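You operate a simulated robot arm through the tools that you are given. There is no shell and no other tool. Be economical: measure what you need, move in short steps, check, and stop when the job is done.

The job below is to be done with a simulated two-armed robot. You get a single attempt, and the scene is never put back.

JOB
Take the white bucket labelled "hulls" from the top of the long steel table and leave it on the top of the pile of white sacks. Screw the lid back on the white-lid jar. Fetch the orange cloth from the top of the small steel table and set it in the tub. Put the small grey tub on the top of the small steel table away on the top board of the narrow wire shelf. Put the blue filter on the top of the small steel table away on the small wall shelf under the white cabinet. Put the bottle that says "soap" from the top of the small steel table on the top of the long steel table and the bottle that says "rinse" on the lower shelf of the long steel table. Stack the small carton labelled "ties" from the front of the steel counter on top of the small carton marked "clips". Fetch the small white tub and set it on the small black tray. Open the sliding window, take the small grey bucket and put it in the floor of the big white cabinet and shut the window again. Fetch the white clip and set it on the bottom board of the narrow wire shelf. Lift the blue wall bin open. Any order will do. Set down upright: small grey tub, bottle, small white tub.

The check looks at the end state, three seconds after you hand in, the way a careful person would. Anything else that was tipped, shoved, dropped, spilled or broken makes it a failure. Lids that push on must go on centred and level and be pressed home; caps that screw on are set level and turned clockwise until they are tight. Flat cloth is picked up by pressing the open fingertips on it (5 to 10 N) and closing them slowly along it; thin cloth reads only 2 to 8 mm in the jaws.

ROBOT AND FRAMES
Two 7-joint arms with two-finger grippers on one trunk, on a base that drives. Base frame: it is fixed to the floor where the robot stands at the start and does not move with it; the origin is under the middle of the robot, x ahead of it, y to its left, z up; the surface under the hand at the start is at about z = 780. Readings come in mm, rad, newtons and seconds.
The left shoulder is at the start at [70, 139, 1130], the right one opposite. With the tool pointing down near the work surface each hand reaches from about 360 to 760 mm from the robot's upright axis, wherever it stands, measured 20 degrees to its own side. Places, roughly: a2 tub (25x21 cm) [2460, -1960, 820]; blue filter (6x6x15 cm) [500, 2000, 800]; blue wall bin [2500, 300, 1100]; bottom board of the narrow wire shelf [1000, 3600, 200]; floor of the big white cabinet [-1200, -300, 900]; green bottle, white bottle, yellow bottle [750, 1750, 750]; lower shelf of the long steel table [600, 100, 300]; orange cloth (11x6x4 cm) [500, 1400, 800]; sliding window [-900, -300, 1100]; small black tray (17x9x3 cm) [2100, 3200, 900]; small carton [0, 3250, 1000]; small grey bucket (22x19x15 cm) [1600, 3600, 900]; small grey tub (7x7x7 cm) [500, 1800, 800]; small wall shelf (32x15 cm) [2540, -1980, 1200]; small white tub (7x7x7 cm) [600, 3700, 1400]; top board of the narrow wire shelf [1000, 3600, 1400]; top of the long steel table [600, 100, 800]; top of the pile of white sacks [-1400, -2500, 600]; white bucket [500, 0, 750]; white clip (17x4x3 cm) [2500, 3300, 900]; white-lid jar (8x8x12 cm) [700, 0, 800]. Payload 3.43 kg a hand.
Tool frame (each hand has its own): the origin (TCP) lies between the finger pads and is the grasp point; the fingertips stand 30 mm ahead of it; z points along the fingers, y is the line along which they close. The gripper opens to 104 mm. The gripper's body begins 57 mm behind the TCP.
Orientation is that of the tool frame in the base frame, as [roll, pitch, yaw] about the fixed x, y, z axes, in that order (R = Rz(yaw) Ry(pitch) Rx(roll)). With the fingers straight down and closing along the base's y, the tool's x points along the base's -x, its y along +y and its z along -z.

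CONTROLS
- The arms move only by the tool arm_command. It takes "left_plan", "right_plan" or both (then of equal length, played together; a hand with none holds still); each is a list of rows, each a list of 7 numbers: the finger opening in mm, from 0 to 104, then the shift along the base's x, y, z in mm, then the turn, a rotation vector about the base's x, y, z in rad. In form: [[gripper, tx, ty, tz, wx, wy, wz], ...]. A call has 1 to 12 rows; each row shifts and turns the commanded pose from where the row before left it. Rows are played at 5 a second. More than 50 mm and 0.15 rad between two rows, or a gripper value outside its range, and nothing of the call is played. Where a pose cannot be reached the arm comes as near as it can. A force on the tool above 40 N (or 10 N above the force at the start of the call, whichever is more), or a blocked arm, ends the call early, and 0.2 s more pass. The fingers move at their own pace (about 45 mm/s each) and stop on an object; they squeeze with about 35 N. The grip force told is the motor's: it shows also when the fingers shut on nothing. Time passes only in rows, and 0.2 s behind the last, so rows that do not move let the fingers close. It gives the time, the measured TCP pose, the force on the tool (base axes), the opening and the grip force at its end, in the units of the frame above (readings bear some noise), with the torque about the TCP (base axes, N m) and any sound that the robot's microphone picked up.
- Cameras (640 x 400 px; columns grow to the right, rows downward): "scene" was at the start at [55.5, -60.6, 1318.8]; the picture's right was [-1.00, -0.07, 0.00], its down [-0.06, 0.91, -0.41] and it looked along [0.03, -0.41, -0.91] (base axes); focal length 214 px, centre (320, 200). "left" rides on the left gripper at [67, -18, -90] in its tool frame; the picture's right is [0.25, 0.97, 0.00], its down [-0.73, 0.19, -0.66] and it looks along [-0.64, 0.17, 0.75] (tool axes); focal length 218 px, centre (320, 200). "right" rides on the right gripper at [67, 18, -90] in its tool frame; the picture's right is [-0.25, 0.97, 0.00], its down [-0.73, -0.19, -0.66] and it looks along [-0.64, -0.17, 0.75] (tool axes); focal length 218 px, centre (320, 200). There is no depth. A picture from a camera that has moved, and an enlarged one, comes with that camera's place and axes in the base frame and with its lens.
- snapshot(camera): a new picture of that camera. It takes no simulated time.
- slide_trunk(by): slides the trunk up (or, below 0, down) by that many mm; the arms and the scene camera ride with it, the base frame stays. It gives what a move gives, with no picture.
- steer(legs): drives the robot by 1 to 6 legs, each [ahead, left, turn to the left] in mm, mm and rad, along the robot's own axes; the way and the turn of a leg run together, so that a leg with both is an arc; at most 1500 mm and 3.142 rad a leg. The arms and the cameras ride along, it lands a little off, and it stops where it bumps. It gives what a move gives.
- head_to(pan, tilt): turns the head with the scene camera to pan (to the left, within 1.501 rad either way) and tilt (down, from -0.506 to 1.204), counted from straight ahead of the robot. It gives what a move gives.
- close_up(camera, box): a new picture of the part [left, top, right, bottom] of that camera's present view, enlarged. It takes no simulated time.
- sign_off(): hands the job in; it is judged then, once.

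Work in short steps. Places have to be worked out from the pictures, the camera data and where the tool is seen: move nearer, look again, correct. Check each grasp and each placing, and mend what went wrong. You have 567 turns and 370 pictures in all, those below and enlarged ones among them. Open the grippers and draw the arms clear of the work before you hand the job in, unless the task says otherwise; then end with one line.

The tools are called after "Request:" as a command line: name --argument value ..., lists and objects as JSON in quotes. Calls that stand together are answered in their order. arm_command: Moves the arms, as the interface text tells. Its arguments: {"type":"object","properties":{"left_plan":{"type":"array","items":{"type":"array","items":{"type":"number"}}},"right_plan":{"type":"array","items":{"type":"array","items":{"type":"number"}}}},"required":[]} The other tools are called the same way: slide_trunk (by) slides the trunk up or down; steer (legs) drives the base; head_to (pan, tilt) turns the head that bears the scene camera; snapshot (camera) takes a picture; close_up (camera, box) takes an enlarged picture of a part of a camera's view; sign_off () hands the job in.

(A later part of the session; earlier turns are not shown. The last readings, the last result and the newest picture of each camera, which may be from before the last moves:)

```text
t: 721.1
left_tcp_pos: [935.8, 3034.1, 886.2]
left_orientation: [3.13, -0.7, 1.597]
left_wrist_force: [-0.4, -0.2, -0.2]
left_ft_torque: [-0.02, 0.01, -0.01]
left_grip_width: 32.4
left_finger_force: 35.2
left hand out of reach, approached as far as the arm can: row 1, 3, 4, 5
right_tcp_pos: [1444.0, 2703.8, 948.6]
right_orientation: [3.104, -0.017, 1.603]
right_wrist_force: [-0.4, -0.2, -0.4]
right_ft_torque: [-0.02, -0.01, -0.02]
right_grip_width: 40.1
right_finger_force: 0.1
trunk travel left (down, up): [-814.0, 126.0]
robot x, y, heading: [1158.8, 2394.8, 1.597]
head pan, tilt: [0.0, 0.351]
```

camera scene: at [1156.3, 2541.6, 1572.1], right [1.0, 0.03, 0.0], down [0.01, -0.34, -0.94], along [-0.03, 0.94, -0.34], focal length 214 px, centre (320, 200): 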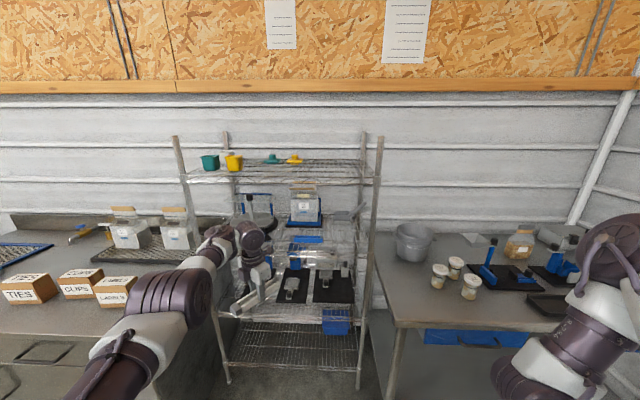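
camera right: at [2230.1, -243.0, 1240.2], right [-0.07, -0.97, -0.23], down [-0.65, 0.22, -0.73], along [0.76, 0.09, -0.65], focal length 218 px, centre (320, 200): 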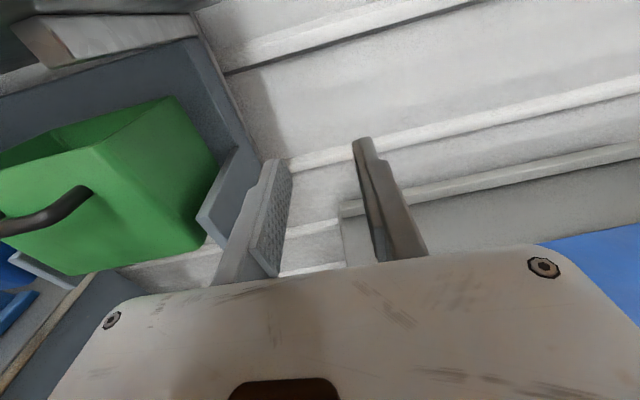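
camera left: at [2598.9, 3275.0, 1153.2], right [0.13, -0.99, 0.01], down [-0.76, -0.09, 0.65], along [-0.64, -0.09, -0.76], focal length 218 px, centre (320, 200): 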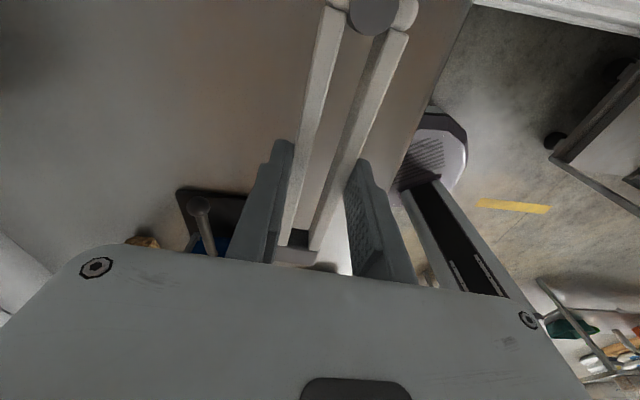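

Now draw in and lower, then tilt down.

Request:
arm_command --left_plan '[[5, 0, -40, -20, 0, 0, 0], [5, 0, -40, -20, 0, 0, 0], [5, 0, -40, -20, 0, 0, 0], [5, 0, -40, -20, 0, 0, 0], [5, 0, -30, -20, 0, 0, 0], [5, 0, 0, -10, -0.13, 0, 0], [5, 0, 0, -10, -0.13, 0, 0], [5, 0, 0, -10, -0.13, 0, 0], [5, 0, 0, -10, -0.13, 0, 0], [5, 0, 0, -10, -0.13, 0, 0], [5, 0, 0, -10, -0.05, 0, 0]]'

```text
t: 723.5
left_tcp_pos: [937.4, 2842.2, 727.9]
left_orientation: [-3.134, 0.005, 1.592]
left_wrist_force: [0.4, -0.2, -0.5]
left_ft_torque: [0.02, -0.02, 0.0]
left_grip_width: 32.2
left_finger_force: 35.3
right_tcp_pos: [1444.3, 2702.7, 949.4]
right_orientation: [3.105, -0.017, 1.603]
right_wrist_force: [0.1, -0.2, 0.3]
right_ft_torque: [0.03, 0.01, 0.02]
right_grip_width: 40.1
right_finger_force: 0.0
trunk travel left (down, up): [-814.0, 126.0]
robot x, y, heading: [1158.9, 2397.7, 1.601]
head pan, tilt: [0.0, 0.351]
```

Tool-down low pose reached. Check the counter's right end before driving in.

Request:
head_to --pan 0.3 --tilt 0.75

Request:
snapshot --camera "scene"

```text
t: 724.4
left_tcp_pos: [937.0, 2843.2, 726.3]
left_orientation: [-3.135, 0.002, 1.591]
left_wrist_force: [0.2, 1.0, -0.9]
left_ft_torque: [0.03, -0.02, 0.02]
left_grip_width: 32.4
left_finger_force: 35.1
right_tcp_pos: [1445.0, 2703.1, 947.4]
right_orientation: [3.105, -0.02, 1.603]
right_wrist_force: [-0.3, -0.6, 0.7]
right_ft_torque: [-0.02, 0.0, -0.02]
right_grip_width: 39.9
right_finger_force: 0.0
trunk travel left (down, up): [-814.0, 126.0]
robot x, y, heading: [1156.5, 2399.1, 1.599]
head pan, tilt: [0.3, 0.75]
```

```text
135 pictures are left
camera scene: at [1132.2, 2526.9, 1536.5], right [0.95, 0.32, 0.0], down [0.22, -0.65, -0.73], along [-0.24, 0.69, -0.68], focal length 214 px, centre (320, 200)
```

scene: 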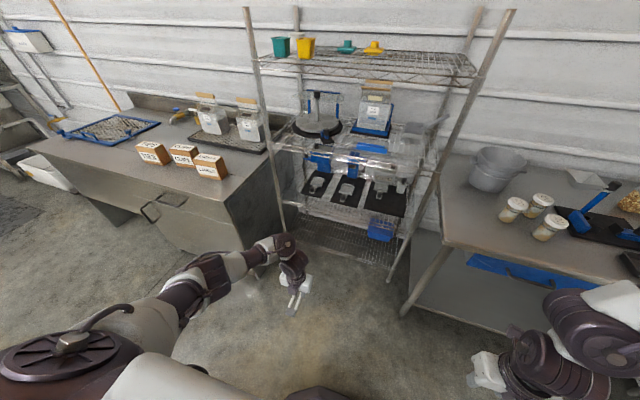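

Counter's right end is x≈490, so I have room. Lower the trunk and drive in toward (800, 3540).

Request:
slide_trunk --by -400

Request:
slide_trunk --by -85

Request:
steer --legs '[[0, 120, -0.028], [450, 0, 0]]'

Request:
snapshot --camera "scene"

Request:
snapshot --camera "left"

```text
t: 728.2
left_tcp_pos: [935.9, 2843.2, 327.5]
left_orientation: [-3.135, 0.001, 1.59]
left_wrist_force: [-0.4, -0.5, -0.6]
left_ft_torque: [-0.01, -0.04, 0.0]
left_grip_width: 32.4
left_finger_force: 35.1
right_tcp_pos: [1444.4, 2702.5, 548.4]
right_orientation: [3.105, -0.017, 1.603]
right_wrist_force: [0.9, 0.2, 0.6]
right_ft_torque: [0.03, -0.01, 0.0]
right_grip_width: 39.9
right_finger_force: 0.1
trunk travel left (down, up): [-414.0, 526.0]
robot x, y, heading: [1160.6, 2399.1, 1.599]
head pan, tilt: [0.3, 0.75]
```

```text
t: 729.4
left_tcp_pos: [936.7, 2843.2, 241.3]
left_orientation: [-3.133, 0.003, 1.592]
left_wrist_force: [0.9, -0.9, 0.4]
left_ft_torque: [-0.01, -0.03, 0.01]
left_grip_width: 32.3
left_finger_force: 35.1
right_tcp_pos: [1444.9, 2702.9, 464.1]
right_orientation: [3.105, -0.017, 1.602]
right_wrist_force: [0.6, 0.9, -0.1]
right_ft_torque: [-0.02, 0.01, -0.01]
right_grip_width: 40.2
right_finger_force: 0.1
trunk travel left (down, up): [-329.0, 611.0]
robot x, y, heading: [1162.9, 2397.7, 1.598]
head pan, tilt: [0.3, 0.75]
```

```text
t: 732.5
left_tcp_pos: [826.6, 3215.4, 244.2]
left_orientation: [-3.139, -0.005, 1.556]
left_wrist_force: [0.0, 0.2, -0.6]
left_ft_torque: [0.02, -0.01, -0.02]
left_grip_width: 32.3
left_finger_force: 34.8
right_tcp_pos: [1329.0, 3051.5, 466.6]
right_orientation: [3.107, -0.016, 1.567]
right_wrist_force: [-0.2, 0.1, 0.1]
right_ft_torque: [-0.01, 0.0, -0.04]
right_grip_width: 39.9
right_finger_force: 0.1
trunk travel left (down, up): [-329.0, 611.0]
robot x, y, heading: [1035.5, 2761.4, 1.561]
head pan, tilt: [0.3, 0.75]
stopped in leg 2: the robot was blocked; the commanded pose is now the measured one
```

```text
134 pictures are left
camera scene: at [1009.5, 2886.0, 1052.5], right [0.96, 0.29, 0.0], down [0.2, -0.65, -0.73], along [-0.21, 0.7, -0.68], focal length 214 px, centre (320, 200)
```

scene: 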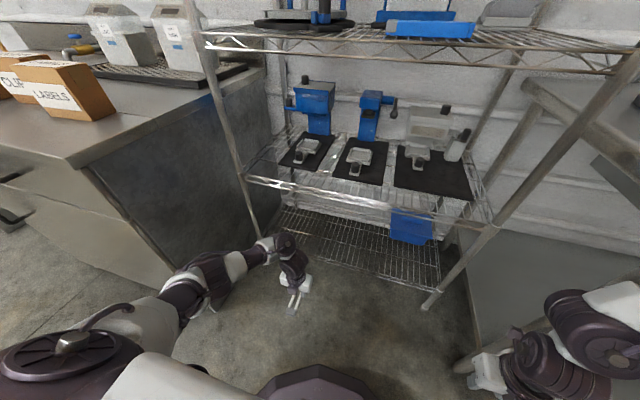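

```text
133 pictures are left
camera left: at [811.0, 3281.2, 333.1], right [0.97, 0.24, 0.0], down [0.18, -0.74, 0.65], along [0.15, -0.63, -0.76], focal length 218 px, centre (320, 200)
```

left: 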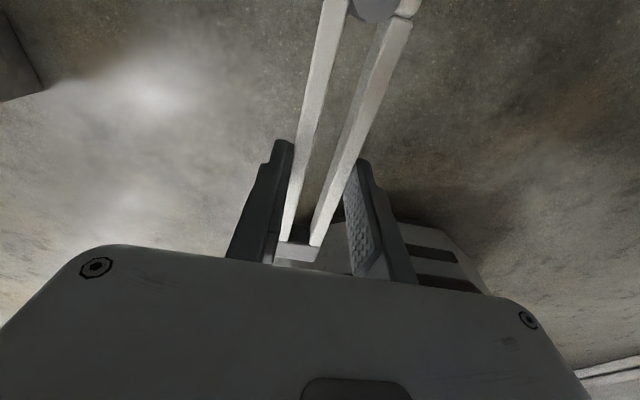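

The right hand met the bench leg. Back 30 mm, shift 75 mm left, go on slowly.

Request:
steer --legs '[[-30, 0, 0.005], [0, 75, 0], [200, 0, 0]]'

Request:
snapshot --camera "scene"

```text
t: 735.2
left_tcp_pos: [748.9, 3383.0, 241.4]
left_orientation: [-3.134, 0.002, 1.561]
left_wrist_force: [-0.5, 0.2, -0.2]
left_ft_torque: [0.01, 0.01, 0.02]
left_grip_width: 32.6
left_finger_force: 35.7
right_tcp_pos: [1252.5, 3223.2, 463.5]
right_orientation: [3.108, -0.007, 1.568]
right_wrist_force: [1.3, 0.4, -1.0]
right_ft_torque: [-0.01, -0.03, 0.0]
right_grip_width: 39.7
right_finger_force: 0.1
trunk travel left (down, up): [-329.0, 611.0]
robot x, y, heading: [954.9, 2932.7, 1.564]
head pan, tilt: [0.3, 0.75]
```

```text
132 pictures are left
camera scene: at [935.3, 3062.1, 1051.3], right [0.96, 0.29, 0.0], down [0.2, -0.65, -0.73], along [-0.21, 0.7, -0.68], focal length 214 px, centre (320, 200)
```

scene: 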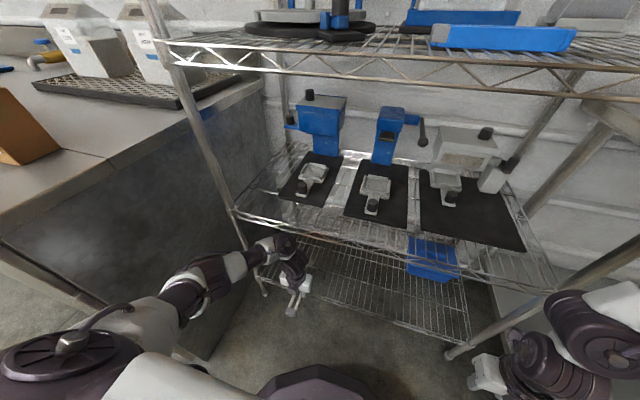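

Clear on both sides. Advance 150 mm over the bottom board.

Request:
steer --legs '[[150, 0, 0]]'

Request:
snapshot --camera "left"

Request:
snapshot --camera "scene"

```text
t: 736.3
left_tcp_pos: [752.9, 3449.4, 245.0]
left_orientation: [-3.14, -0.006, 1.538]
left_wrist_force: [-0.5, -0.8, -0.2]
left_ft_torque: [0.0, -0.04, -0.01]
left_grip_width: 32.2
left_finger_force: 35.2
right_tcp_pos: [1251.8, 3272.2, 470.4]
right_orientation: [3.098, -0.004, 1.546]
right_wrist_force: [0.2, -1.3, -0.8]
right_ft_torque: [0.0, 0.01, 0.0]
right_grip_width: 40.1
right_finger_force: 0.0
trunk travel left (down, up): [-329.0, 611.0]
robot x, y, heading: [951.7, 3001.9, 1.545]
head pan, tilt: [0.3, 0.75]
stopped in leg 1: the robot was blocked; the commanded pose is now the measured one
```

```text
131 pictures are left
camera left: at [737.4, 3516.6, 334.2], right [0.98, 0.22, 0.0], down [0.17, -0.74, 0.65], along [0.14, -0.64, -0.76], focal length 218 px, centre (320, 200)
```

left: 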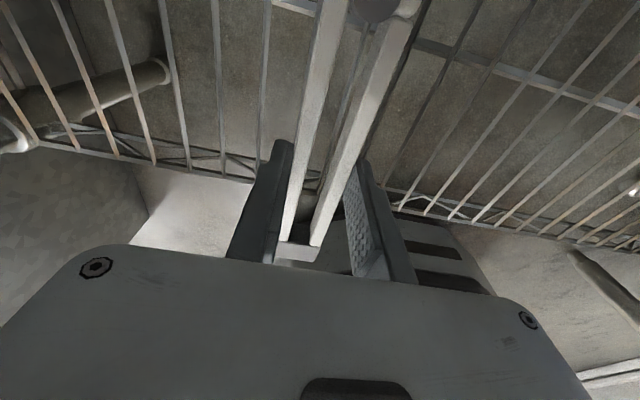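

```text
130 pictures are left
camera scene: at [925.2, 3114.5, 1054.6], right [0.96, 0.27, 0.01], down [0.19, -0.64, -0.74], along [-0.19, 0.72, -0.67], focal length 214 px, centre (320, 200)
```

scene: 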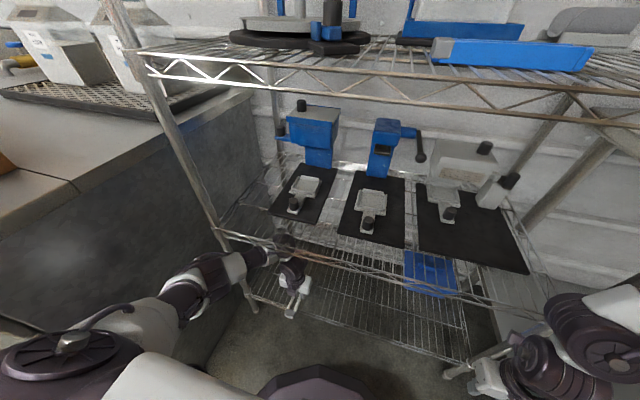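

The right arm's elbow likely meets the bench end. Back 25 mm, shift left 50 mm, correct heading, and advance again.

Request:
steer --legs '[[-25, 0, 0.025], [0, 50, 0], [105, 0, 0]]'

Request:
snapshot --camera "left"

```text
t: 738.1
left_tcp_pos: [695.8, 3446.5, 241.5]
left_orientation: [-3.132, 0.004, 1.557]
left_wrist_force: [0.7, -0.5, 0.4]
left_ft_torque: [-0.04, 0.01, 0.03]
left_grip_width: 32.1
left_finger_force: 34.9
right_tcp_pos: [1201.4, 3275.1, 461.5]
right_orientation: [3.108, 0.017, 1.555]
right_wrist_force: [-0.6, 0.1, 0.6]
right_ft_torque: [0.0, -0.01, 0.01]
right_grip_width: 39.9
right_finger_force: 0.2
trunk travel left (down, up): [-329.0, 611.0]
robot x, y, heading: [906.6, 2999.9, 1.562]
head pan, tilt: [0.3, 0.75]
stopped in leg 3: the robot was blocked; the commanded pose is now the measured one
```

```text
129 pictures are left
camera left: at [679.4, 3514.6, 329.9], right [0.97, 0.24, -0.01], down [0.19, -0.73, 0.66], along [0.15, -0.64, -0.75], focal length 218 px, centre (320, 200)
```

left: 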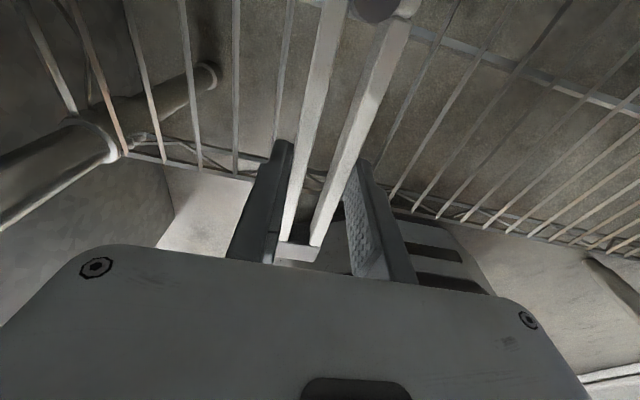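

The clip's centre is already 65 mm inside the board's front edge. Extend the arm another 40 mm instead of the base.

Request:
arm_command --left_plan '[[5, 0, 10, 0, 0, 0, 0], [5, 0, 10, 0, 0, 0, 0], [5, 0, 10, 0, 0, 0, 0], [5, 0, 10, 0, 0, 0, 0], [5, 0, 0, 0, 0, 0, 0]]'

Request:
slide_trunk --by -20

```text
t: 739.1
left_tcp_pos: [689.2, 3458.3, 227.0]
left_orientation: [-3.134, 0.037, 1.569]
left_wrist_force: [-11.4, 19.3, 52.3]
left_ft_torque: [0.35, -0.47, 0.06]
left_grip_width: 32.6
left_finger_force: 35.1
right_tcp_pos: [1198.1, 3273.0, 461.0]
right_orientation: [3.104, 0.019, 1.564]
right_wrist_force: [0.1, 0.0, -1.0]
right_ft_torque: [0.0, 0.03, 0.01]
right_grip_width: 39.9
right_finger_force: 0.1
trunk travel left (down, up): [-329.0, 611.0]
robot x, y, heading: [905.3, 3000.8, 1.571]
head pan, tilt: [0.3, 0.75]
stopped in row 5 (left hand): the force on the tool passed its limit at 84 N (the readings are from after the stop); the commanded pose is now the measured one
```

```text
t: 739.5
left_tcp_pos: [689.1, 3458.0, 227.2]
left_orientation: [-3.139, 0.041, 1.565]
left_wrist_force: [-14.8, 3.2, 51.2]
left_ft_torque: [1.47, -0.36, -0.14]
left_grip_width: 32.3
left_finger_force: 35.5
right_tcp_pos: [1198.6, 3276.9, 453.7]
right_orientation: [3.112, 0.02, 1.572]
right_wrist_force: [-0.3, 0.0, 0.6]
right_ft_torque: [0.01, 0.0, 0.0]
right_grip_width: 40.1
right_finger_force: 0.0
trunk travel left (down, up): [-323.0, 617.0]
robot x, y, heading: [909.4, 3001.8, 1.58]
head pan, tilt: [0.3, 0.75]
stopped: the force on the tool passed its limit at 116 N (the readings are from after the stop); the commanded pose is now the measured one
```

The clip is already pressed on the board (z≈193). Ease up and release it.

Request:
arm_command --left_plan '[[5, 0, 0, 4, 0, 0, 0], [5, 0, 0, 4, 0, 0, 0], [5, 0, 0, 2, 0, 0, 0]]'

Request:
snapshot --camera "left"

```text
t: 740.3
left_tcp_pos: [690.9, 3452.0, 227.4]
left_orientation: [-3.141, 0.061, 1.563]
left_wrist_force: [-1.5, 5.7, 14.9]
left_ft_torque: [1.05, -0.05, 0.15]
left_grip_width: 32.5
left_finger_force: 35.5
right_tcp_pos: [1198.9, 3279.0, 451.1]
right_orientation: [3.109, 0.023, 1.572]
right_wrist_force: [-0.3, -0.2, -0.8]
right_ft_torque: [0.01, 0.03, -0.01]
right_grip_width: 39.9
right_finger_force: 0.0
trunk travel left (down, up): [-323.0, 617.0]
robot x, y, heading: [907.2, 2998.9, 1.579]
head pan, tilt: [0.3, 0.75]
```

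```text
128 pictures are left
camera left: at [674.0, 3523.8, 311.8], right [0.97, 0.24, -0.02], down [0.18, -0.69, 0.7], along [0.16, -0.68, -0.71], focal length 218 px, centre (320, 200)
```

left: 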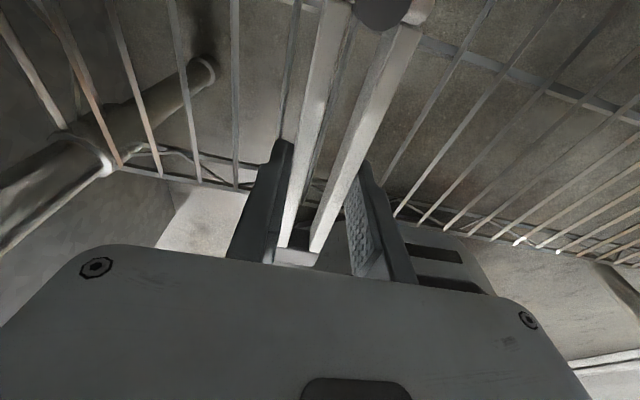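

The clip is parallel to the wires; to be safe turn it ~50° before letting go. Raise 20 mm, rotate, lower.

Request:
slide_trunk --by 22

Request:
arm_command --left_plan '[[5, 0, 0, 0, 0, 0, -0.14], [5, 0, 0, 0, 0, 0, -0.14], [5, 0, 0, 0, 0, 0, -0.14], [5, 0, 0, 0, 0, 0, -0.14], [5, 0, 0, 0, 0, 0, -0.14], [5, 0, 0, 0, 0, 0, -0.14]]'

Request:
snapshot --camera "left"

```text
t: 740.6
left_tcp_pos: [692.4, 3450.4, 226.6]
left_orientation: [-3.138, 0.061, 1.564]
left_wrist_force: [-6.1, 6.5, 42.9]
left_ft_torque: [1.03, -0.05, 0.01]
left_grip_width: 32.4
left_finger_force: 35.1
right_tcp_pos: [1198.4, 3278.0, 454.3]
right_orientation: [3.105, 0.027, 1.571]
right_wrist_force: [-0.7, -0.2, -0.3]
right_ft_torque: [-0.01, -0.03, -0.01]
right_grip_width: 39.9
right_finger_force: 0.1
trunk travel left (down, up): [-324.0, 616.0]
robot x, y, heading: [908.2, 2996.6, 1.574]
head pan, tilt: [0.3, 0.75]
stopped: the force on the tool passed its limit at 58 N (the readings are from after the stop); the commanded pose is now the measured one
```

```text
t: 740.9
left_tcp_pos: [690.5, 3451.1, 226.7]
left_orientation: [-3.14, 0.058, 1.559]
left_wrist_force: [-4.5, 5.5, 35.6]
left_ft_torque: [0.5, -0.16, -0.26]
left_grip_width: 32.3
left_finger_force: 34.7
right_tcp_pos: [1197.9, 3277.3, 453.3]
right_orientation: [3.105, 0.029, 1.572]
right_wrist_force: [-0.6, -0.6, -0.2]
right_ft_torque: [0.02, 0.01, -0.05]
right_grip_width: 40.0
right_finger_force: 0.0
trunk travel left (down, up): [-324.0, 616.0]
robot x, y, heading: [906.1, 3001.2, 1.576]
head pan, tilt: [0.3, 0.75]
stopped in row 1 (left hand): the force on the tool passed its limit at 142 N (the readings are from after the stop); the commanded pose is now the measured one
```

```text
127 pictures are left
camera left: at [674.5, 3523.4, 311.8], right [0.97, 0.24, -0.02], down [0.18, -0.69, 0.7], along [0.16, -0.68, -0.71], focal length 218 px, centre (320, 200)
```

left: 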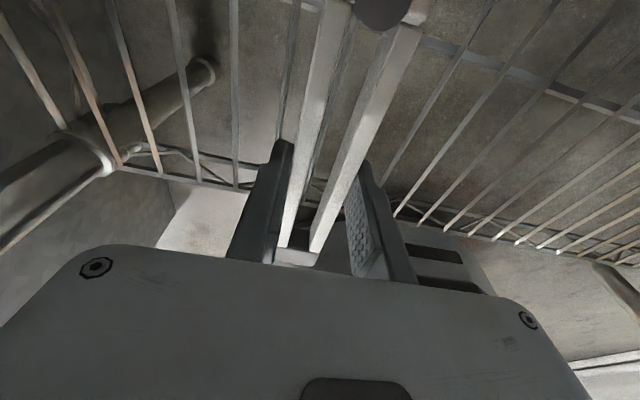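

Something is jammed; the clip rests on the board, so release it first.

Request:
arm_command --left_plan '[[20, 0, 0, 0, 0, 0, 0], [40, 0, 0, 0, 0, 0, 0], [60, 0, 0, 0, 0, 0, 0]]'

Request:
snapshot --camera "left"

Request:
head_to --pan 0.6 --tilt 1.0

Request:
snapshot --camera "scene"

```text
t: 741.3
left_tcp_pos: [691.4, 3450.2, 227.2]
left_orientation: [-3.138, 0.06, 1.561]
left_wrist_force: [-5.6, 1.4, 44.6]
left_ft_torque: [0.5, -0.16, 0.03]
left_grip_width: 32.9
left_finger_force: 0.1
right_tcp_pos: [1197.3, 3279.2, 454.5]
right_orientation: [3.108, 0.027, 1.572]
right_wrist_force: [-0.8, 0.5, 0.4]
right_ft_torque: [0.0, -0.02, 0.0]
right_grip_width: 39.9
right_finger_force: 0.1
trunk travel left (down, up): [-324.0, 616.0]
robot x, y, heading: [906.9, 2999.5, 1.581]
head pan, tilt: [0.3, 0.75]
stopped in row 2 (left hand): the force on the tool passed its limit at 54 N (the readings are from after the stop); the commanded pose is now the measured one
```

```text
126 pictures are left
camera left: at [674.4, 3523.4, 311.9], right [0.97, 0.24, -0.02], down [0.19, -0.69, 0.7], along [0.16, -0.68, -0.72], focal length 218 px, centre (320, 200)
```

left: 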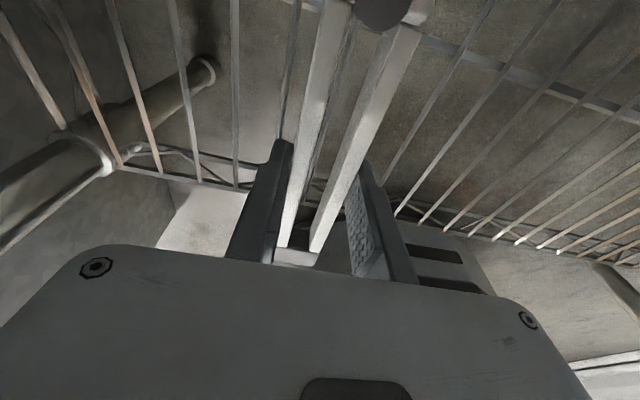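

```text
t: 742.1
left_tcp_pos: [691.1, 3449.5, 226.6]
left_orientation: [-3.141, 0.059, 1.56]
left_wrist_force: [-5.0, 1.9, 43.2]
left_ft_torque: [0.46, -0.26, -0.12]
left_grip_width: 32.9
left_finger_force: 0.1
right_tcp_pos: [1198.0, 3278.2, 453.9]
right_orientation: [3.108, 0.026, 1.569]
right_wrist_force: [-0.7, 0.7, -0.2]
right_ft_torque: [0.0, 0.0, -0.03]
right_grip_width: 40.2
right_finger_force: 0.0
trunk travel left (down, up): [-324.0, 616.0]
robot x, y, heading: [906.2, 3000.0, 1.579]
head pan, tilt: [0.6, 1.0]
```

```text
125 pictures are left
camera scene: at [864.7, 3105.5, 1027.6], right [0.82, 0.57, 0.0], down [0.48, -0.69, -0.54], along [-0.31, 0.44, -0.84], focal length 214 px, centre (320, 200)
```

scene: 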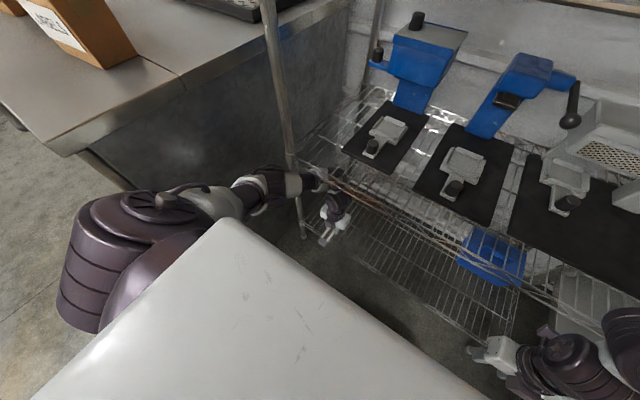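

The wrist seems wedged under the board's rail. Try opening the fingers again in single rows.

Request:
arm_command --left_plan '[[60, 0, -1, 0, 0, 0, 0]]'

Request:
arm_command --left_plan '[[60, 0, -2, -1, 0, 0, 0], [60, 0, -2, 0, 0, 0, 0]]'

```text
t: 742.4
left_tcp_pos: [689.8, 3450.3, 228.0]
left_orientation: [-3.139, 0.061, 1.563]
left_wrist_force: [-7.3, 1.1, 55.3]
left_ft_torque: [0.57, -0.1, 0.13]
left_grip_width: 33.3
left_finger_force: 0.0
right_tcp_pos: [1197.5, 3278.2, 453.5]
right_orientation: [3.11, 0.026, 1.572]
right_wrist_force: [-0.1, 0.0, -0.5]
right_ft_torque: [0.0, -0.01, -0.01]
right_grip_width: 40.0
right_finger_force: 0.0
trunk travel left (down, up): [-324.0, 616.0]
robot x, y, heading: [901.0, 2997.3, 1.579]
head pan, tilt: [0.6, 1.0]
stopped in row 1 (left hand): the force on the tool passed its limit at 61 N (the readings are from after the stop); the commanded pose is now the measured one
```

```text
t: 742.7
left_tcp_pos: [691.4, 3450.8, 227.6]
left_orientation: [-3.135, 0.057, 1.562]
left_wrist_force: [-14.9, 2.5, 71.6]
left_ft_torque: [0.68, -0.61, 0.16]
left_grip_width: 34.1
left_finger_force: 0.0
right_tcp_pos: [1197.4, 3279.7, 453.0]
right_orientation: [3.108, 0.027, 1.573]
right_wrist_force: [-0.2, -0.8, 0.0]
right_ft_torque: [0.01, 0.01, 0.0]
right_grip_width: 40.0
right_finger_force: 0.2
trunk travel left (down, up): [-324.0, 616.0]
robot x, y, heading: [906.3, 3001.0, 1.584]
head pan, tilt: [0.6, 1.0]
stopped in row 1 (left hand): the force on the tool passed its limit at 75 N (the readings are from after the stop); the commanded pose is now the measured one
```

Force is growing; command the arm upward to unload.

Request:
arm_command --left_plan '[[60, 0, 0, 6, 0, 0, 0], [60, 0, -1, 6, 0, 0, 0], [60, 0, -1, 4, 0, 0, 0]]'

```text
t: 743.5
left_tcp_pos: [697.2, 3440.9, 231.1]
left_orientation: [3.137, 0.074, 1.553]
left_wrist_force: [-3.0, 36.7, 49.7]
left_ft_torque: [1.57, 1.49, -0.98]
left_grip_width: 50.8
left_finger_force: 0.2
right_tcp_pos: [1197.2, 3280.2, 451.1]
right_orientation: [3.103, 0.033, 1.57]
right_wrist_force: [1.3, -0.1, 0.0]
right_ft_torque: [-0.03, 0.0, -0.02]
right_grip_width: 40.2
right_finger_force: 0.2
trunk travel left (down, up): [-324.0, 616.0]
robot x, y, heading: [906.0, 2996.8, 1.579]
head pan, tilt: [0.6, 1.0]
```

Request:
arm_command --left_plan '[[50, 0, 2, 6, 0, 0, 0], [50, 0, 2, 6, 0, 0, 0], [50, 0, 0, 6, 0, 0, 0]]'

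Request:
snapshot --camera "left"

```text
t: 744.5
left_tcp_pos: [695.2, 3414.8, 234.5]
left_orientation: [-3.135, 0.134, 1.544]
left_wrist_force: [-0.2, -0.2, 1.0]
left_ft_torque: [0.02, 0.0, 0.0]
left_grip_width: 49.8
left_finger_force: 0.0
right_tcp_pos: [1197.9, 3276.5, 451.3]
right_orientation: [3.106, 0.04, 1.566]
right_wrist_force: [0.4, -0.5, 0.9]
right_ft_torque: [0.0, -0.01, -0.04]
right_grip_width: 39.8
right_finger_force: 0.1
trunk travel left (down, up): [-324.0, 616.0]
robot x, y, heading: [904.2, 2998.3, 1.58]
head pan, tilt: [0.6, 1.0]
stopped in row 3 (left hand): the arm was blocked; the commanded pose is now the measured one
```

```text
124 pictures are left
camera left: at [679.6, 3494.3, 313.8], right [0.97, 0.22, -0.04], down [0.18, -0.64, 0.75], along [0.14, -0.73, -0.66], focal length 218 px, centre (320, 200)
```

left: 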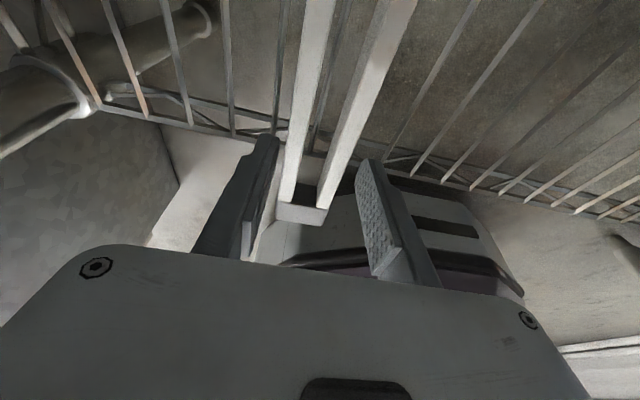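

The clip is released and lying on the board, overhanging the front by ~5 cm. Back out carefully.

Request:
steer --legs '[[-120, 0, 0]]'

Request:
snapshot --camera "left"

```text
t: 745.8
left_tcp_pos: [698.6, 3302.8, 241.4]
left_orientation: [-3.136, 0.113, 1.542]
left_wrist_force: [-0.1, -0.4, -0.5]
left_ft_torque: [0.05, 0.0, 0.01]
left_grip_width: 50.0
left_finger_force: 0.1
right_tcp_pos: [1199.8, 3155.5, 453.7]
right_orientation: [3.11, 0.025, 1.561]
right_wrist_force: [-0.2, 0.6, 0.6]
right_ft_torque: [-0.02, -0.02, -0.05]
right_grip_width: 40.4
right_finger_force: 0.2
trunk travel left (down, up): [-324.0, 616.0]
robot x, y, heading: [901.9, 2880.6, 1.576]
head pan, tilt: [0.6, 1.0]
```

```text
123 pictures are left
camera left: at [683.4, 3379.9, 322.6], right [0.97, 0.22, -0.03], down [0.18, -0.66, 0.73], along [0.14, -0.72, -0.68], focal length 218 px, centre (320, 200)
```

left: 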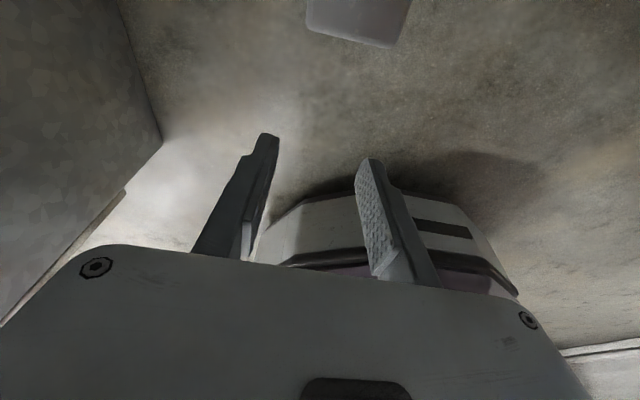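

The clip's end is at y≈3366. Close the fingers and push it ~65 mm deeper.

Request:
arm_command --left_plan '[[0, 0, 10, -2, 0.05, 0, 0], [0, 0, 10, -2, 0.05, 0, 0], [0, 0, 5, -2, 0, 0, 0], [0, 0, 0, 0, 0, 0, 0], [0, 0, 0, 0, 0, 0, 0]]'

Request:
snapshot --camera "left"

```text
t: 747.0
left_tcp_pos: [698.1, 3327.3, 234.3]
left_orientation: [-3.133, 0.013, 1.544]
left_wrist_force: [0.2, 0.2, -0.6]
left_ft_torque: [0.0, 0.02, 0.0]
left_grip_width: 0.0
left_finger_force: 35.0
right_tcp_pos: [1200.7, 3155.4, 453.1]
right_orientation: [3.108, 0.024, 1.562]
right_wrist_force: [0.1, 0.2, -0.7]
right_ft_torque: [0.03, 0.0, -0.02]
right_grip_width: 39.6
right_finger_force: 0.0
trunk travel left (down, up): [-324.0, 616.0]
robot x, y, heading: [907.8, 2877.7, 1.573]
head pan, tilt: [0.6, 1.0]
```

```text
122 pictures are left
camera left: at [683.2, 3396.4, 322.8], right [0.97, 0.23, -0.01], down [0.18, -0.73, 0.67], along [0.14, -0.65, -0.75], focal length 218 px, centre (320, 200)
```

left: 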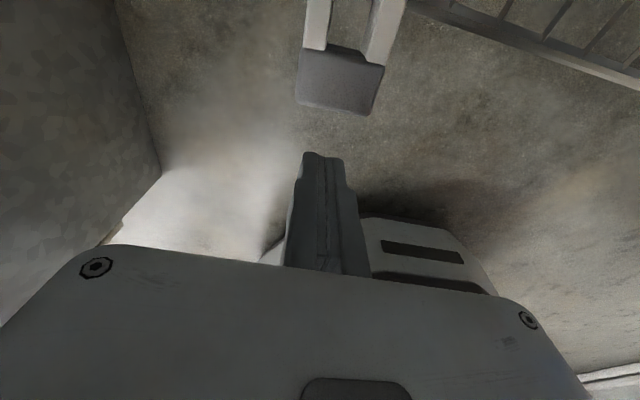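

Request:
steer --legs '[[60, 0, 0]]'

Request:
steer --legs '[[35, 0, 0]]'

Request:
snapshot --camera "left"

```text
t: 747.9
left_tcp_pos: [699.1, 3386.8, 234.3]
left_orientation: [-3.134, 0.014, 1.543]
left_wrist_force: [-0.3, -0.4, -0.2]
left_ft_torque: [0.03, -0.01, -0.03]
left_grip_width: 0.1
left_finger_force: 34.8
right_tcp_pos: [1200.8, 3216.0, 453.7]
right_orientation: [3.109, 0.026, 1.563]
right_wrist_force: [-0.7, -0.6, 0.4]
right_ft_torque: [0.0, -0.02, 0.03]
right_grip_width: 39.8
right_finger_force: 0.0
trunk travel left (down, up): [-324.0, 616.0]
robot x, y, heading: [905.9, 2938.9, 1.577]
head pan, tilt: [0.6, 1.0]
```

```text
t: 748.8
left_tcp_pos: [698.1, 3421.6, 233.8]
left_orientation: [-3.133, 0.016, 1.541]
left_wrist_force: [-0.3, 0.0, -0.8]
left_ft_torque: [-0.04, 0.03, -0.06]
left_grip_width: 0.0
left_finger_force: 34.4
right_tcp_pos: [1202.2, 3250.9, 452.6]
right_orientation: [3.111, 0.026, 1.563]
right_wrist_force: [0.2, 0.4, -1.0]
right_ft_torque: [-0.01, 0.02, 0.01]
right_grip_width: 39.9
right_finger_force: 0.1
trunk travel left (down, up): [-324.0, 616.0]
robot x, y, heading: [904.1, 2974.2, 1.569]
head pan, tilt: [0.6, 1.0]
```

```text
121 pictures are left
camera left: at [683.3, 3490.7, 322.2], right [0.97, 0.23, -0.01], down [0.18, -0.72, 0.67], along [0.14, -0.65, -0.75], focal length 218 px, centre (320, 200)
```

left: 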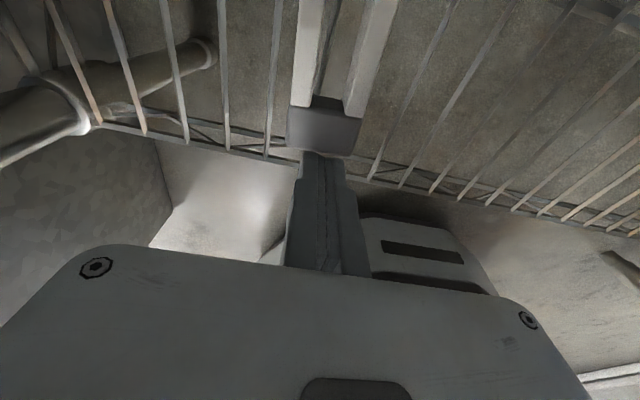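

Clip now fully on the board. One more 15 mm nudge, then back out.

Request:
steer --legs '[[15, 0, 0]]'

Request:
steer --legs '[[-450, 0, 0]]'

Request:
head_to --pan 0.1 --tilt 0.6

Request:
snapshot --camera "scene"

```text
t: 749.5
left_tcp_pos: [697.3, 3436.6, 234.3]
left_orientation: [-3.132, 0.016, 1.544]
left_wrist_force: [-0.7, 0.1, -0.3]
left_ft_torque: [-0.02, -0.02, 0.0]
left_grip_width: 0.0
left_finger_force: 34.9
right_tcp_pos: [1200.3, 3265.0, 452.3]
right_orientation: [3.11, 0.025, 1.562]
right_wrist_force: [-0.5, 0.1, -0.3]
right_ft_torque: [-0.03, 0.02, 0.02]
right_grip_width: 40.0
right_finger_force: 0.0
trunk travel left (down, up): [-324.0, 616.0]
robot x, y, heading: [908.7, 2985.0, 1.575]
head pan, tilt: [0.6, 1.0]
```

```text
t: 752.2
left_tcp_pos: [696.1, 2987.3, 235.5]
left_orientation: [-3.133, 0.014, 1.555]
left_wrist_force: [-0.4, 0.1, 0.2]
left_ft_torque: [-0.01, -0.01, -0.04]
left_grip_width: 0.2
left_finger_force: 34.2
right_tcp_pos: [1200.6, 2822.6, 452.8]
right_orientation: [3.111, 0.025, 1.577]
right_wrist_force: [-0.1, 0.5, 0.5]
right_ft_torque: [0.01, -0.02, 0.02]
right_grip_width: 39.9
right_finger_force: 0.1
trunk travel left (down, up): [-324.0, 616.0]
robot x, y, heading: [906.5, 2541.1, 1.58]
head pan, tilt: [0.6, 1.0]
```

```text
t: 753.2
left_tcp_pos: [695.9, 2988.0, 234.0]
left_orientation: [-3.136, 0.014, 1.555]
left_wrist_force: [-0.3, -1.0, 0.0]
left_ft_torque: [-0.01, 0.0, 0.0]
left_grip_width: 0.2
left_finger_force: 34.3
right_tcp_pos: [1201.4, 2823.5, 454.3]
right_orientation: [3.11, 0.024, 1.576]
right_wrist_force: [0.4, 0.3, -0.5]
right_ft_torque: [-0.01, 0.01, 0.0]
right_grip_width: 40.2
right_finger_force: 0.0
trunk travel left (down, up): [-324.0, 616.0]
robot x, y, heading: [907.4, 2543.7, 1.583]
head pan, tilt: [0.099, 0.6]
```

```text
120 pictures are left
camera scene: at [899.1, 2678.5, 1059.6], right [0.99, 0.11, 0.0], down [0.06, -0.56, -0.82], along [-0.09, 0.82, -0.57], focal length 214 px, centre (320, 200)
```

scene: 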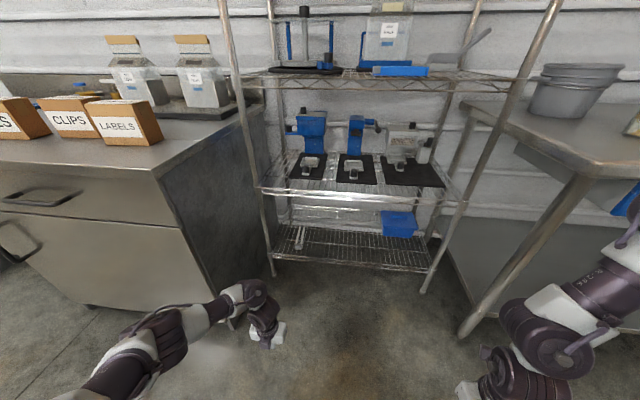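

The clip is on the bottom board. Next the white tub on the top board: raise the trunk and look at the top board closely.

Request:
slide_trunk --by 400

Request:
slide_trunk --by 210

Request:
head_to --pan 0.2 --tilt 0.25

Request:
close_up --camera "scene" --box '[220, 150, 440, 280]'

```text
t: 757.0
left_tcp_pos: [696.0, 2987.5, 634.1]
left_orientation: [-3.133, 0.015, 1.555]
left_wrist_force: [0.1, -0.3, -0.2]
left_ft_torque: [0.06, 0.01, 0.02]
left_grip_width: 0.0
left_finger_force: 34.7
right_tcp_pos: [1201.5, 2823.0, 854.6]
right_orientation: [3.11, 0.025, 1.576]
right_wrist_force: [-0.6, 0.3, 0.6]
right_ft_torque: [-0.02, 0.01, -0.02]
right_grip_width: 39.8
right_finger_force: 0.1
trunk travel left (down, up): [-724.0, 216.0]
robot x, y, heading: [909.2, 2540.6, 1.59]
head pan, tilt: [0.099, 0.6]
```

```text
t: 759.3
left_tcp_pos: [696.3, 2987.7, 844.1]
left_orientation: [-3.133, 0.015, 1.556]
left_wrist_force: [0.9, -0.2, 0.3]
left_ft_torque: [0.0, 0.0, -0.01]
left_grip_width: 0.0
left_finger_force: 34.6
right_tcp_pos: [1201.8, 2822.3, 1062.4]
right_orientation: [3.109, 0.023, 1.577]
right_wrist_force: [0.4, -1.2, -0.1]
right_ft_torque: [-0.04, -0.02, 0.01]
right_grip_width: 40.1
right_finger_force: 0.1
trunk travel left (down, up): [-934.0, 6.0]
robot x, y, heading: [907.8, 2540.4, 1.584]
head pan, tilt: [0.099, 0.6]
```

```text
t: 760.1
left_tcp_pos: [696.0, 2987.1, 844.0]
left_orientation: [-3.134, 0.014, 1.555]
left_wrist_force: [-0.2, 0.4, 0.1]
left_ft_torque: [-0.01, -0.03, -0.01]
left_grip_width: 0.1
left_finger_force: 34.8
right_tcp_pos: [1200.9, 2822.9, 1063.3]
right_orientation: [3.111, 0.024, 1.576]
right_wrist_force: [-0.8, -0.4, 0.0]
right_ft_torque: [0.01, -0.03, 0.0]
right_grip_width: 39.9
right_finger_force: 0.0
trunk travel left (down, up): [-934.0, 6.0]
robot x, y, heading: [905.0, 2542.1, 1.584]
head pan, tilt: [0.201, 0.25]
```

```text
2.91 times, centred on (330, 215) of scene
camera zoom: at [889.4, 2682.2, 1701.7], right [0.98, 0.21, 0.0], down [0.05, -0.24, -0.97], along [-0.21, 0.95, -0.25], focal length 624 px, centre (291, 156)
```

zoom: 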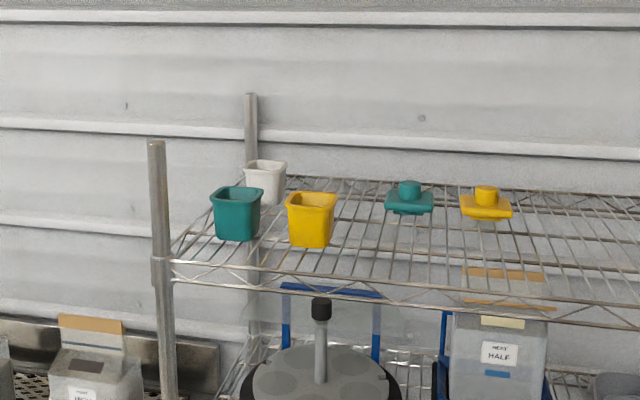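

White tub ≈ (664, 3533), behind the teal one. Bring the left arm up: pitch to horizontal while rising, extend high, then pitch down to a forward-leaning grasp.

Request:
arm_command --left_plan '[[100, 0, 15, 30, 0.14, 0, 0], [100, 0, 15, 30, 0.14, 0, 0], [100, 0, 15, 30, 0.14, 0, 0], [100, 0, 15, 30, 0.14, 0, 0], [100, 0, 15, 30, 0.14, 0, 0], [100, 0, 15, 30, 0.14, 0, 0], [100, 0, 15, 30, 0.14, 0, 0], [100, 0, 15, 30, 0.14, 0, 0], [100, 0, 15, 30, 0.14, 0, 0], [100, 0, 15, 30, 0.14, 0, 0], [100, 0, 15, 30, 0.14, 0, 0]]'

Request:
arm_command --left_plan '[[100, 0, 20, 35, 0, 0, 0], [100, 0, 20, 35, 0, 0, 0], [100, 0, 20, 35, 0, 0, 0], [100, 0, 20, 35, 0, 0, 0], [100, 0, 20, 35, 0, 0, 0], [100, 0, 20, 35, 0, 0, 0], [100, 0, 20, 35, 0, 0, 0], [100, 0, 20, 35, 0, 0, 0]]'

```text
t: 762.5
left_tcp_pos: [696.7, 3156.0, 1173.7]
left_orientation: [-2.764, -1.524, 1.204]
left_wrist_force: [0.4, 0.3, 0.9]
left_ft_torque: [0.0, -0.01, 0.04]
left_grip_width: 99.9
left_finger_force: 0.1
right_tcp_pos: [1201.0, 2824.3, 1063.2]
right_orientation: [3.11, 0.027, 1.576]
right_wrist_force: [0.9, 0.4, -0.2]
right_ft_torque: [-0.02, 0.0, 0.03]
right_grip_width: 39.7
right_finger_force: 0.0
trunk travel left (down, up): [-934.0, 6.0]
robot x, y, heading: [909.3, 2539.3, 1.586]
head pan, tilt: [0.201, 0.25]
```

```text
t: 764.3
left_tcp_pos: [699.4, 3314.8, 1453.6]
left_orientation: [-2.772, -1.522, 1.211]
left_wrist_force: [0.1, -0.2, -1.0]
left_ft_torque: [0.02, 0.04, -0.03]
left_grip_width: 99.7
left_finger_force: 0.0
right_tcp_pos: [1201.5, 2823.1, 1063.3]
right_orientation: [3.11, 0.024, 1.576]
right_wrist_force: [-0.1, -0.1, -0.2]
right_ft_torque: [0.0, 0.0, 0.04]
right_grip_width: 39.9
right_finger_force: 0.1
trunk travel left (down, up): [-934.0, 6.0]
robot x, y, heading: [909.6, 2543.1, 1.588]
head pan, tilt: [0.201, 0.25]
```

Request:
arm_command --left_plan '[[100, 0, 0, 30, 0, 0, 0], [100, 0, 0, 30, 0, 0, 0], [100, 0, -5, 30, -0.13, 0, 0], [100, 0, -8, 20, -0.13, 0, 0], [100, 0, -10, 10, -0.13, 0, 0], [100, 0, -10, 0, -0.13, 0, 0], [100, 0, -10, 0, -0.13, 0, 0], [100, 0, -10, 0, -0.13, 0, 0], [100, 0, -10, 0, -0.13, 0, 0]]'

Request:
snapshot --camera "left"

```text
t: 766.3
left_tcp_pos: [704.6, 3254.3, 1569.8]
left_orientation: [-3.124, -0.652, 1.552]
left_wrist_force: [0.6, -0.9, 0.1]
left_ft_torque: [0.0, 0.04, 0.03]
left_grip_width: 99.9
left_finger_force: 0.0
left hand out of reach, approached as far as the arm can: row 9
right_tcp_pos: [1204.0, 2822.7, 1061.5]
right_orientation: [3.114, 0.026, 1.573]
right_wrist_force: [-0.2, -0.2, 1.1]
right_ft_torque: [0.0, 0.0, 0.01]
right_grip_width: 40.2
right_finger_force: 0.0
trunk travel left (down, up): [-934.0, 6.0]
robot x, y, heading: [907.3, 2544.5, 1.589]
head pan, tilt: [0.201, 0.25]
```

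```text
118 pictures are left
camera left: at [688.2, 3254.2, 1682.6], right [0.97, 0.19, 0.14], down [0.19, -0.98, 0.08], along [0.15, -0.05, -0.99], focal length 218 px, centre (320, 200)
```

left: 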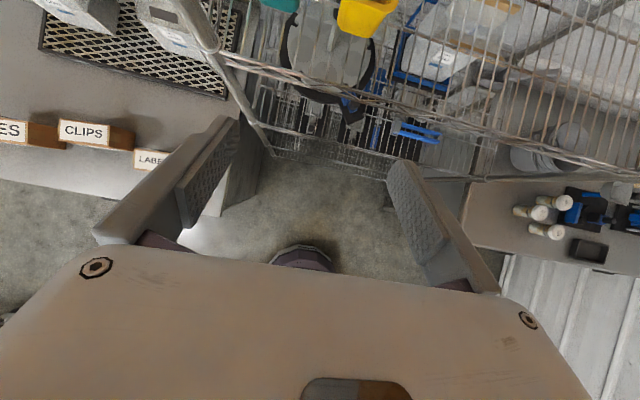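

Hand leans forward properly. Drive ahead 270 mm and 40 left, staying high, and look.

Request:
steer --legs '[[262, 42, -0.015]]'

Request:
snapshot --camera "left"

Request:
close_up --camera "scene" --box '[160, 130, 400, 290]'

```text
t: 768.1
left_tcp_pos: [671.6, 3509.5, 1571.0]
left_orientation: [-3.126, -0.652, 1.534]
left_wrist_force: [1.0, -0.9, 0.1]
left_ft_torque: [0.04, -0.01, 0.0]
left_grip_width: 99.9
left_finger_force: 0.1
right_tcp_pos: [1164.2, 3068.5, 1064.8]
right_orientation: [3.111, 0.024, 1.554]
right_wrist_force: [-0.3, 0.0, -0.1]
right_ft_torque: [0.03, 0.04, 0.02]
right_grip_width: 40.2
right_finger_force: 0.0
trunk travel left (down, up): [-934.0, 6.0]
robot x, y, heading: [863.6, 2794.6, 1.562]
head pan, tilt: [0.201, 0.25]
```

```text
117 pictures are left
camera left: at [654.3, 3508.1, 1683.2], right [0.97, 0.17, 0.14], down [0.17, -0.98, 0.08], along [0.15, -0.05, -0.99], focal length 218 px, centre (320, 200)
```

left: 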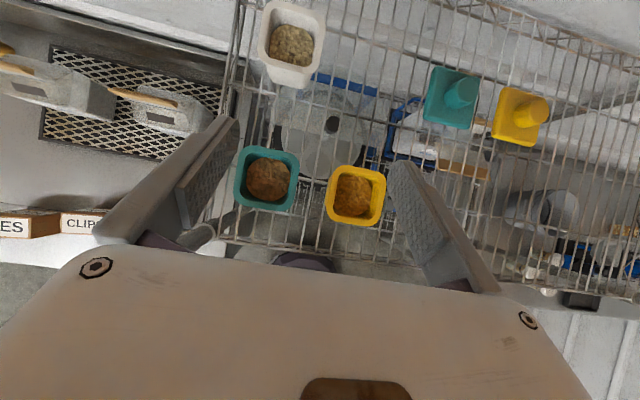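

```text
2.50 times, centred on (280, 210) of scene
camera zoom: at [851.0, 2931.6, 1702.4], right [0.98, 0.19, 0.0], down [0.05, -0.24, -0.97], along [-0.18, 0.95, -0.24], focal length 536 px, centre (420, 175)
```

zoom: 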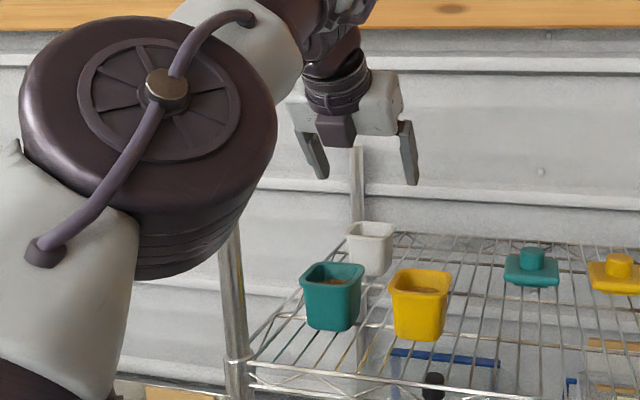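

From the downward view and the scene view together: board z≈1356, white tub (631, 3655), top z≈1426. Drive ahead 142 mm and left 40 mm.

Request:
steer --legs '[[142, 38, 0]]'

Request:
snapshot --camera "left"

```text
t: 769.5
left_tcp_pos: [632.7, 3651.8, 1571.5]
left_orientation: [-3.126, -0.653, 1.536]
left_wrist_force: [0.7, -0.2, -0.2]
left_ft_torque: [0.02, 0.0, 0.01]
left_grip_width: 100.1
left_finger_force: 0.3
right_tcp_pos: [1128.5, 3212.7, 1063.7]
right_orientation: [3.11, 0.023, 1.555]
right_wrist_force: [0.3, 0.1, -0.2]
right_ft_torque: [0.02, 0.0, -0.02]
right_grip_width: 39.9
right_finger_force: 0.0
trunk travel left (down, up): [-934.0, 6.0]
robot x, y, heading: [828.3, 2940.5, 1.562]
head pan, tilt: [0.201, 0.25]
```

```text
115 pictures are left
camera left: at [616.1, 3651.3, 1683.9], right [0.97, 0.18, 0.14], down [0.17, -0.98, 0.08], along [0.15, -0.05, -0.99], focal length 218 px, centre (320, 200)
```

left: 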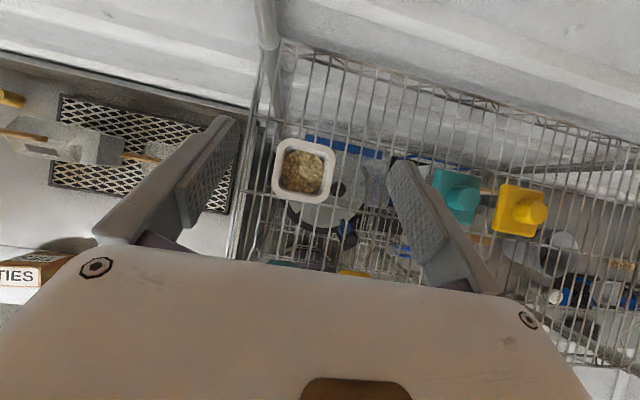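

Lower 120 mm and check alignment.

Request:
steer --legs '[[10, 2, 0]]'

Request:
slide_trunk --by -110

Request:
snapshot --camera "left"

```text
t: 770.3
left_tcp_pos: [630.1, 3664.4, 1572.0]
left_orientation: [-3.126, -0.652, 1.536]
left_wrist_force: [0.4, 0.0, 0.7]
left_ft_torque: [0.04, -0.01, 0.01]
left_grip_width: 100.1
left_finger_force: 0.1
right_tcp_pos: [1126.5, 3223.0, 1064.9]
right_orientation: [3.108, 0.024, 1.554]
right_wrist_force: [-0.4, -0.7, 0.1]
right_ft_torque: [0.0, 0.0, -0.01]
right_grip_width: 40.0
right_finger_force: 0.0
trunk travel left (down, up): [-934.0, 6.0]
robot x, y, heading: [824.0, 2949.3, 1.563]
head pan, tilt: [0.201, 0.25]
```

```text
t: 771.7
left_tcp_pos: [630.4, 3666.7, 1459.3]
left_orientation: [-3.127, -0.649, 1.537]
left_wrist_force: [0.1, 0.0, -1.0]
left_ft_torque: [0.0, -0.04, -0.01]
left_grip_width: 99.9
left_finger_force: 0.1
right_tcp_pos: [1125.2, 3225.9, 952.6]
right_orientation: [3.109, 0.026, 1.556]
right_wrist_force: [-0.7, 0.1, -1.1]
right_ft_torque: [0.0, 0.0, 0.01]
right_grip_width: 40.2
right_finger_force: 0.1
trunk travel left (down, up): [-824.0, 116.0]
robot x, y, heading: [830.2, 2952.3, 1.563]
head pan, tilt: [0.201, 0.25]
```

```text
114 pictures are left
camera left: at [613.2, 3666.5, 1571.5], right [0.97, 0.18, 0.14], down [0.17, -0.98, 0.08], along [0.15, -0.05, -0.99], focal length 218 px, centre (320, 200)
```

left: 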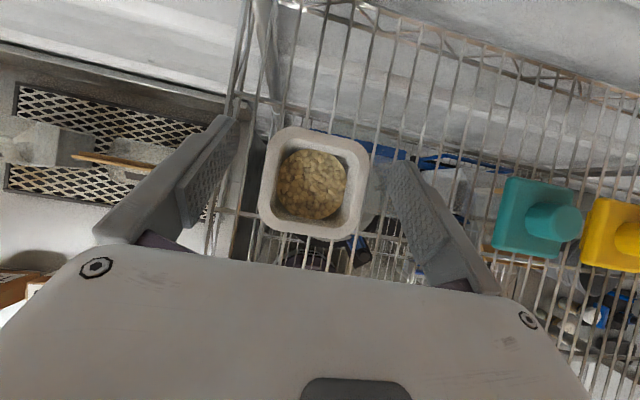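

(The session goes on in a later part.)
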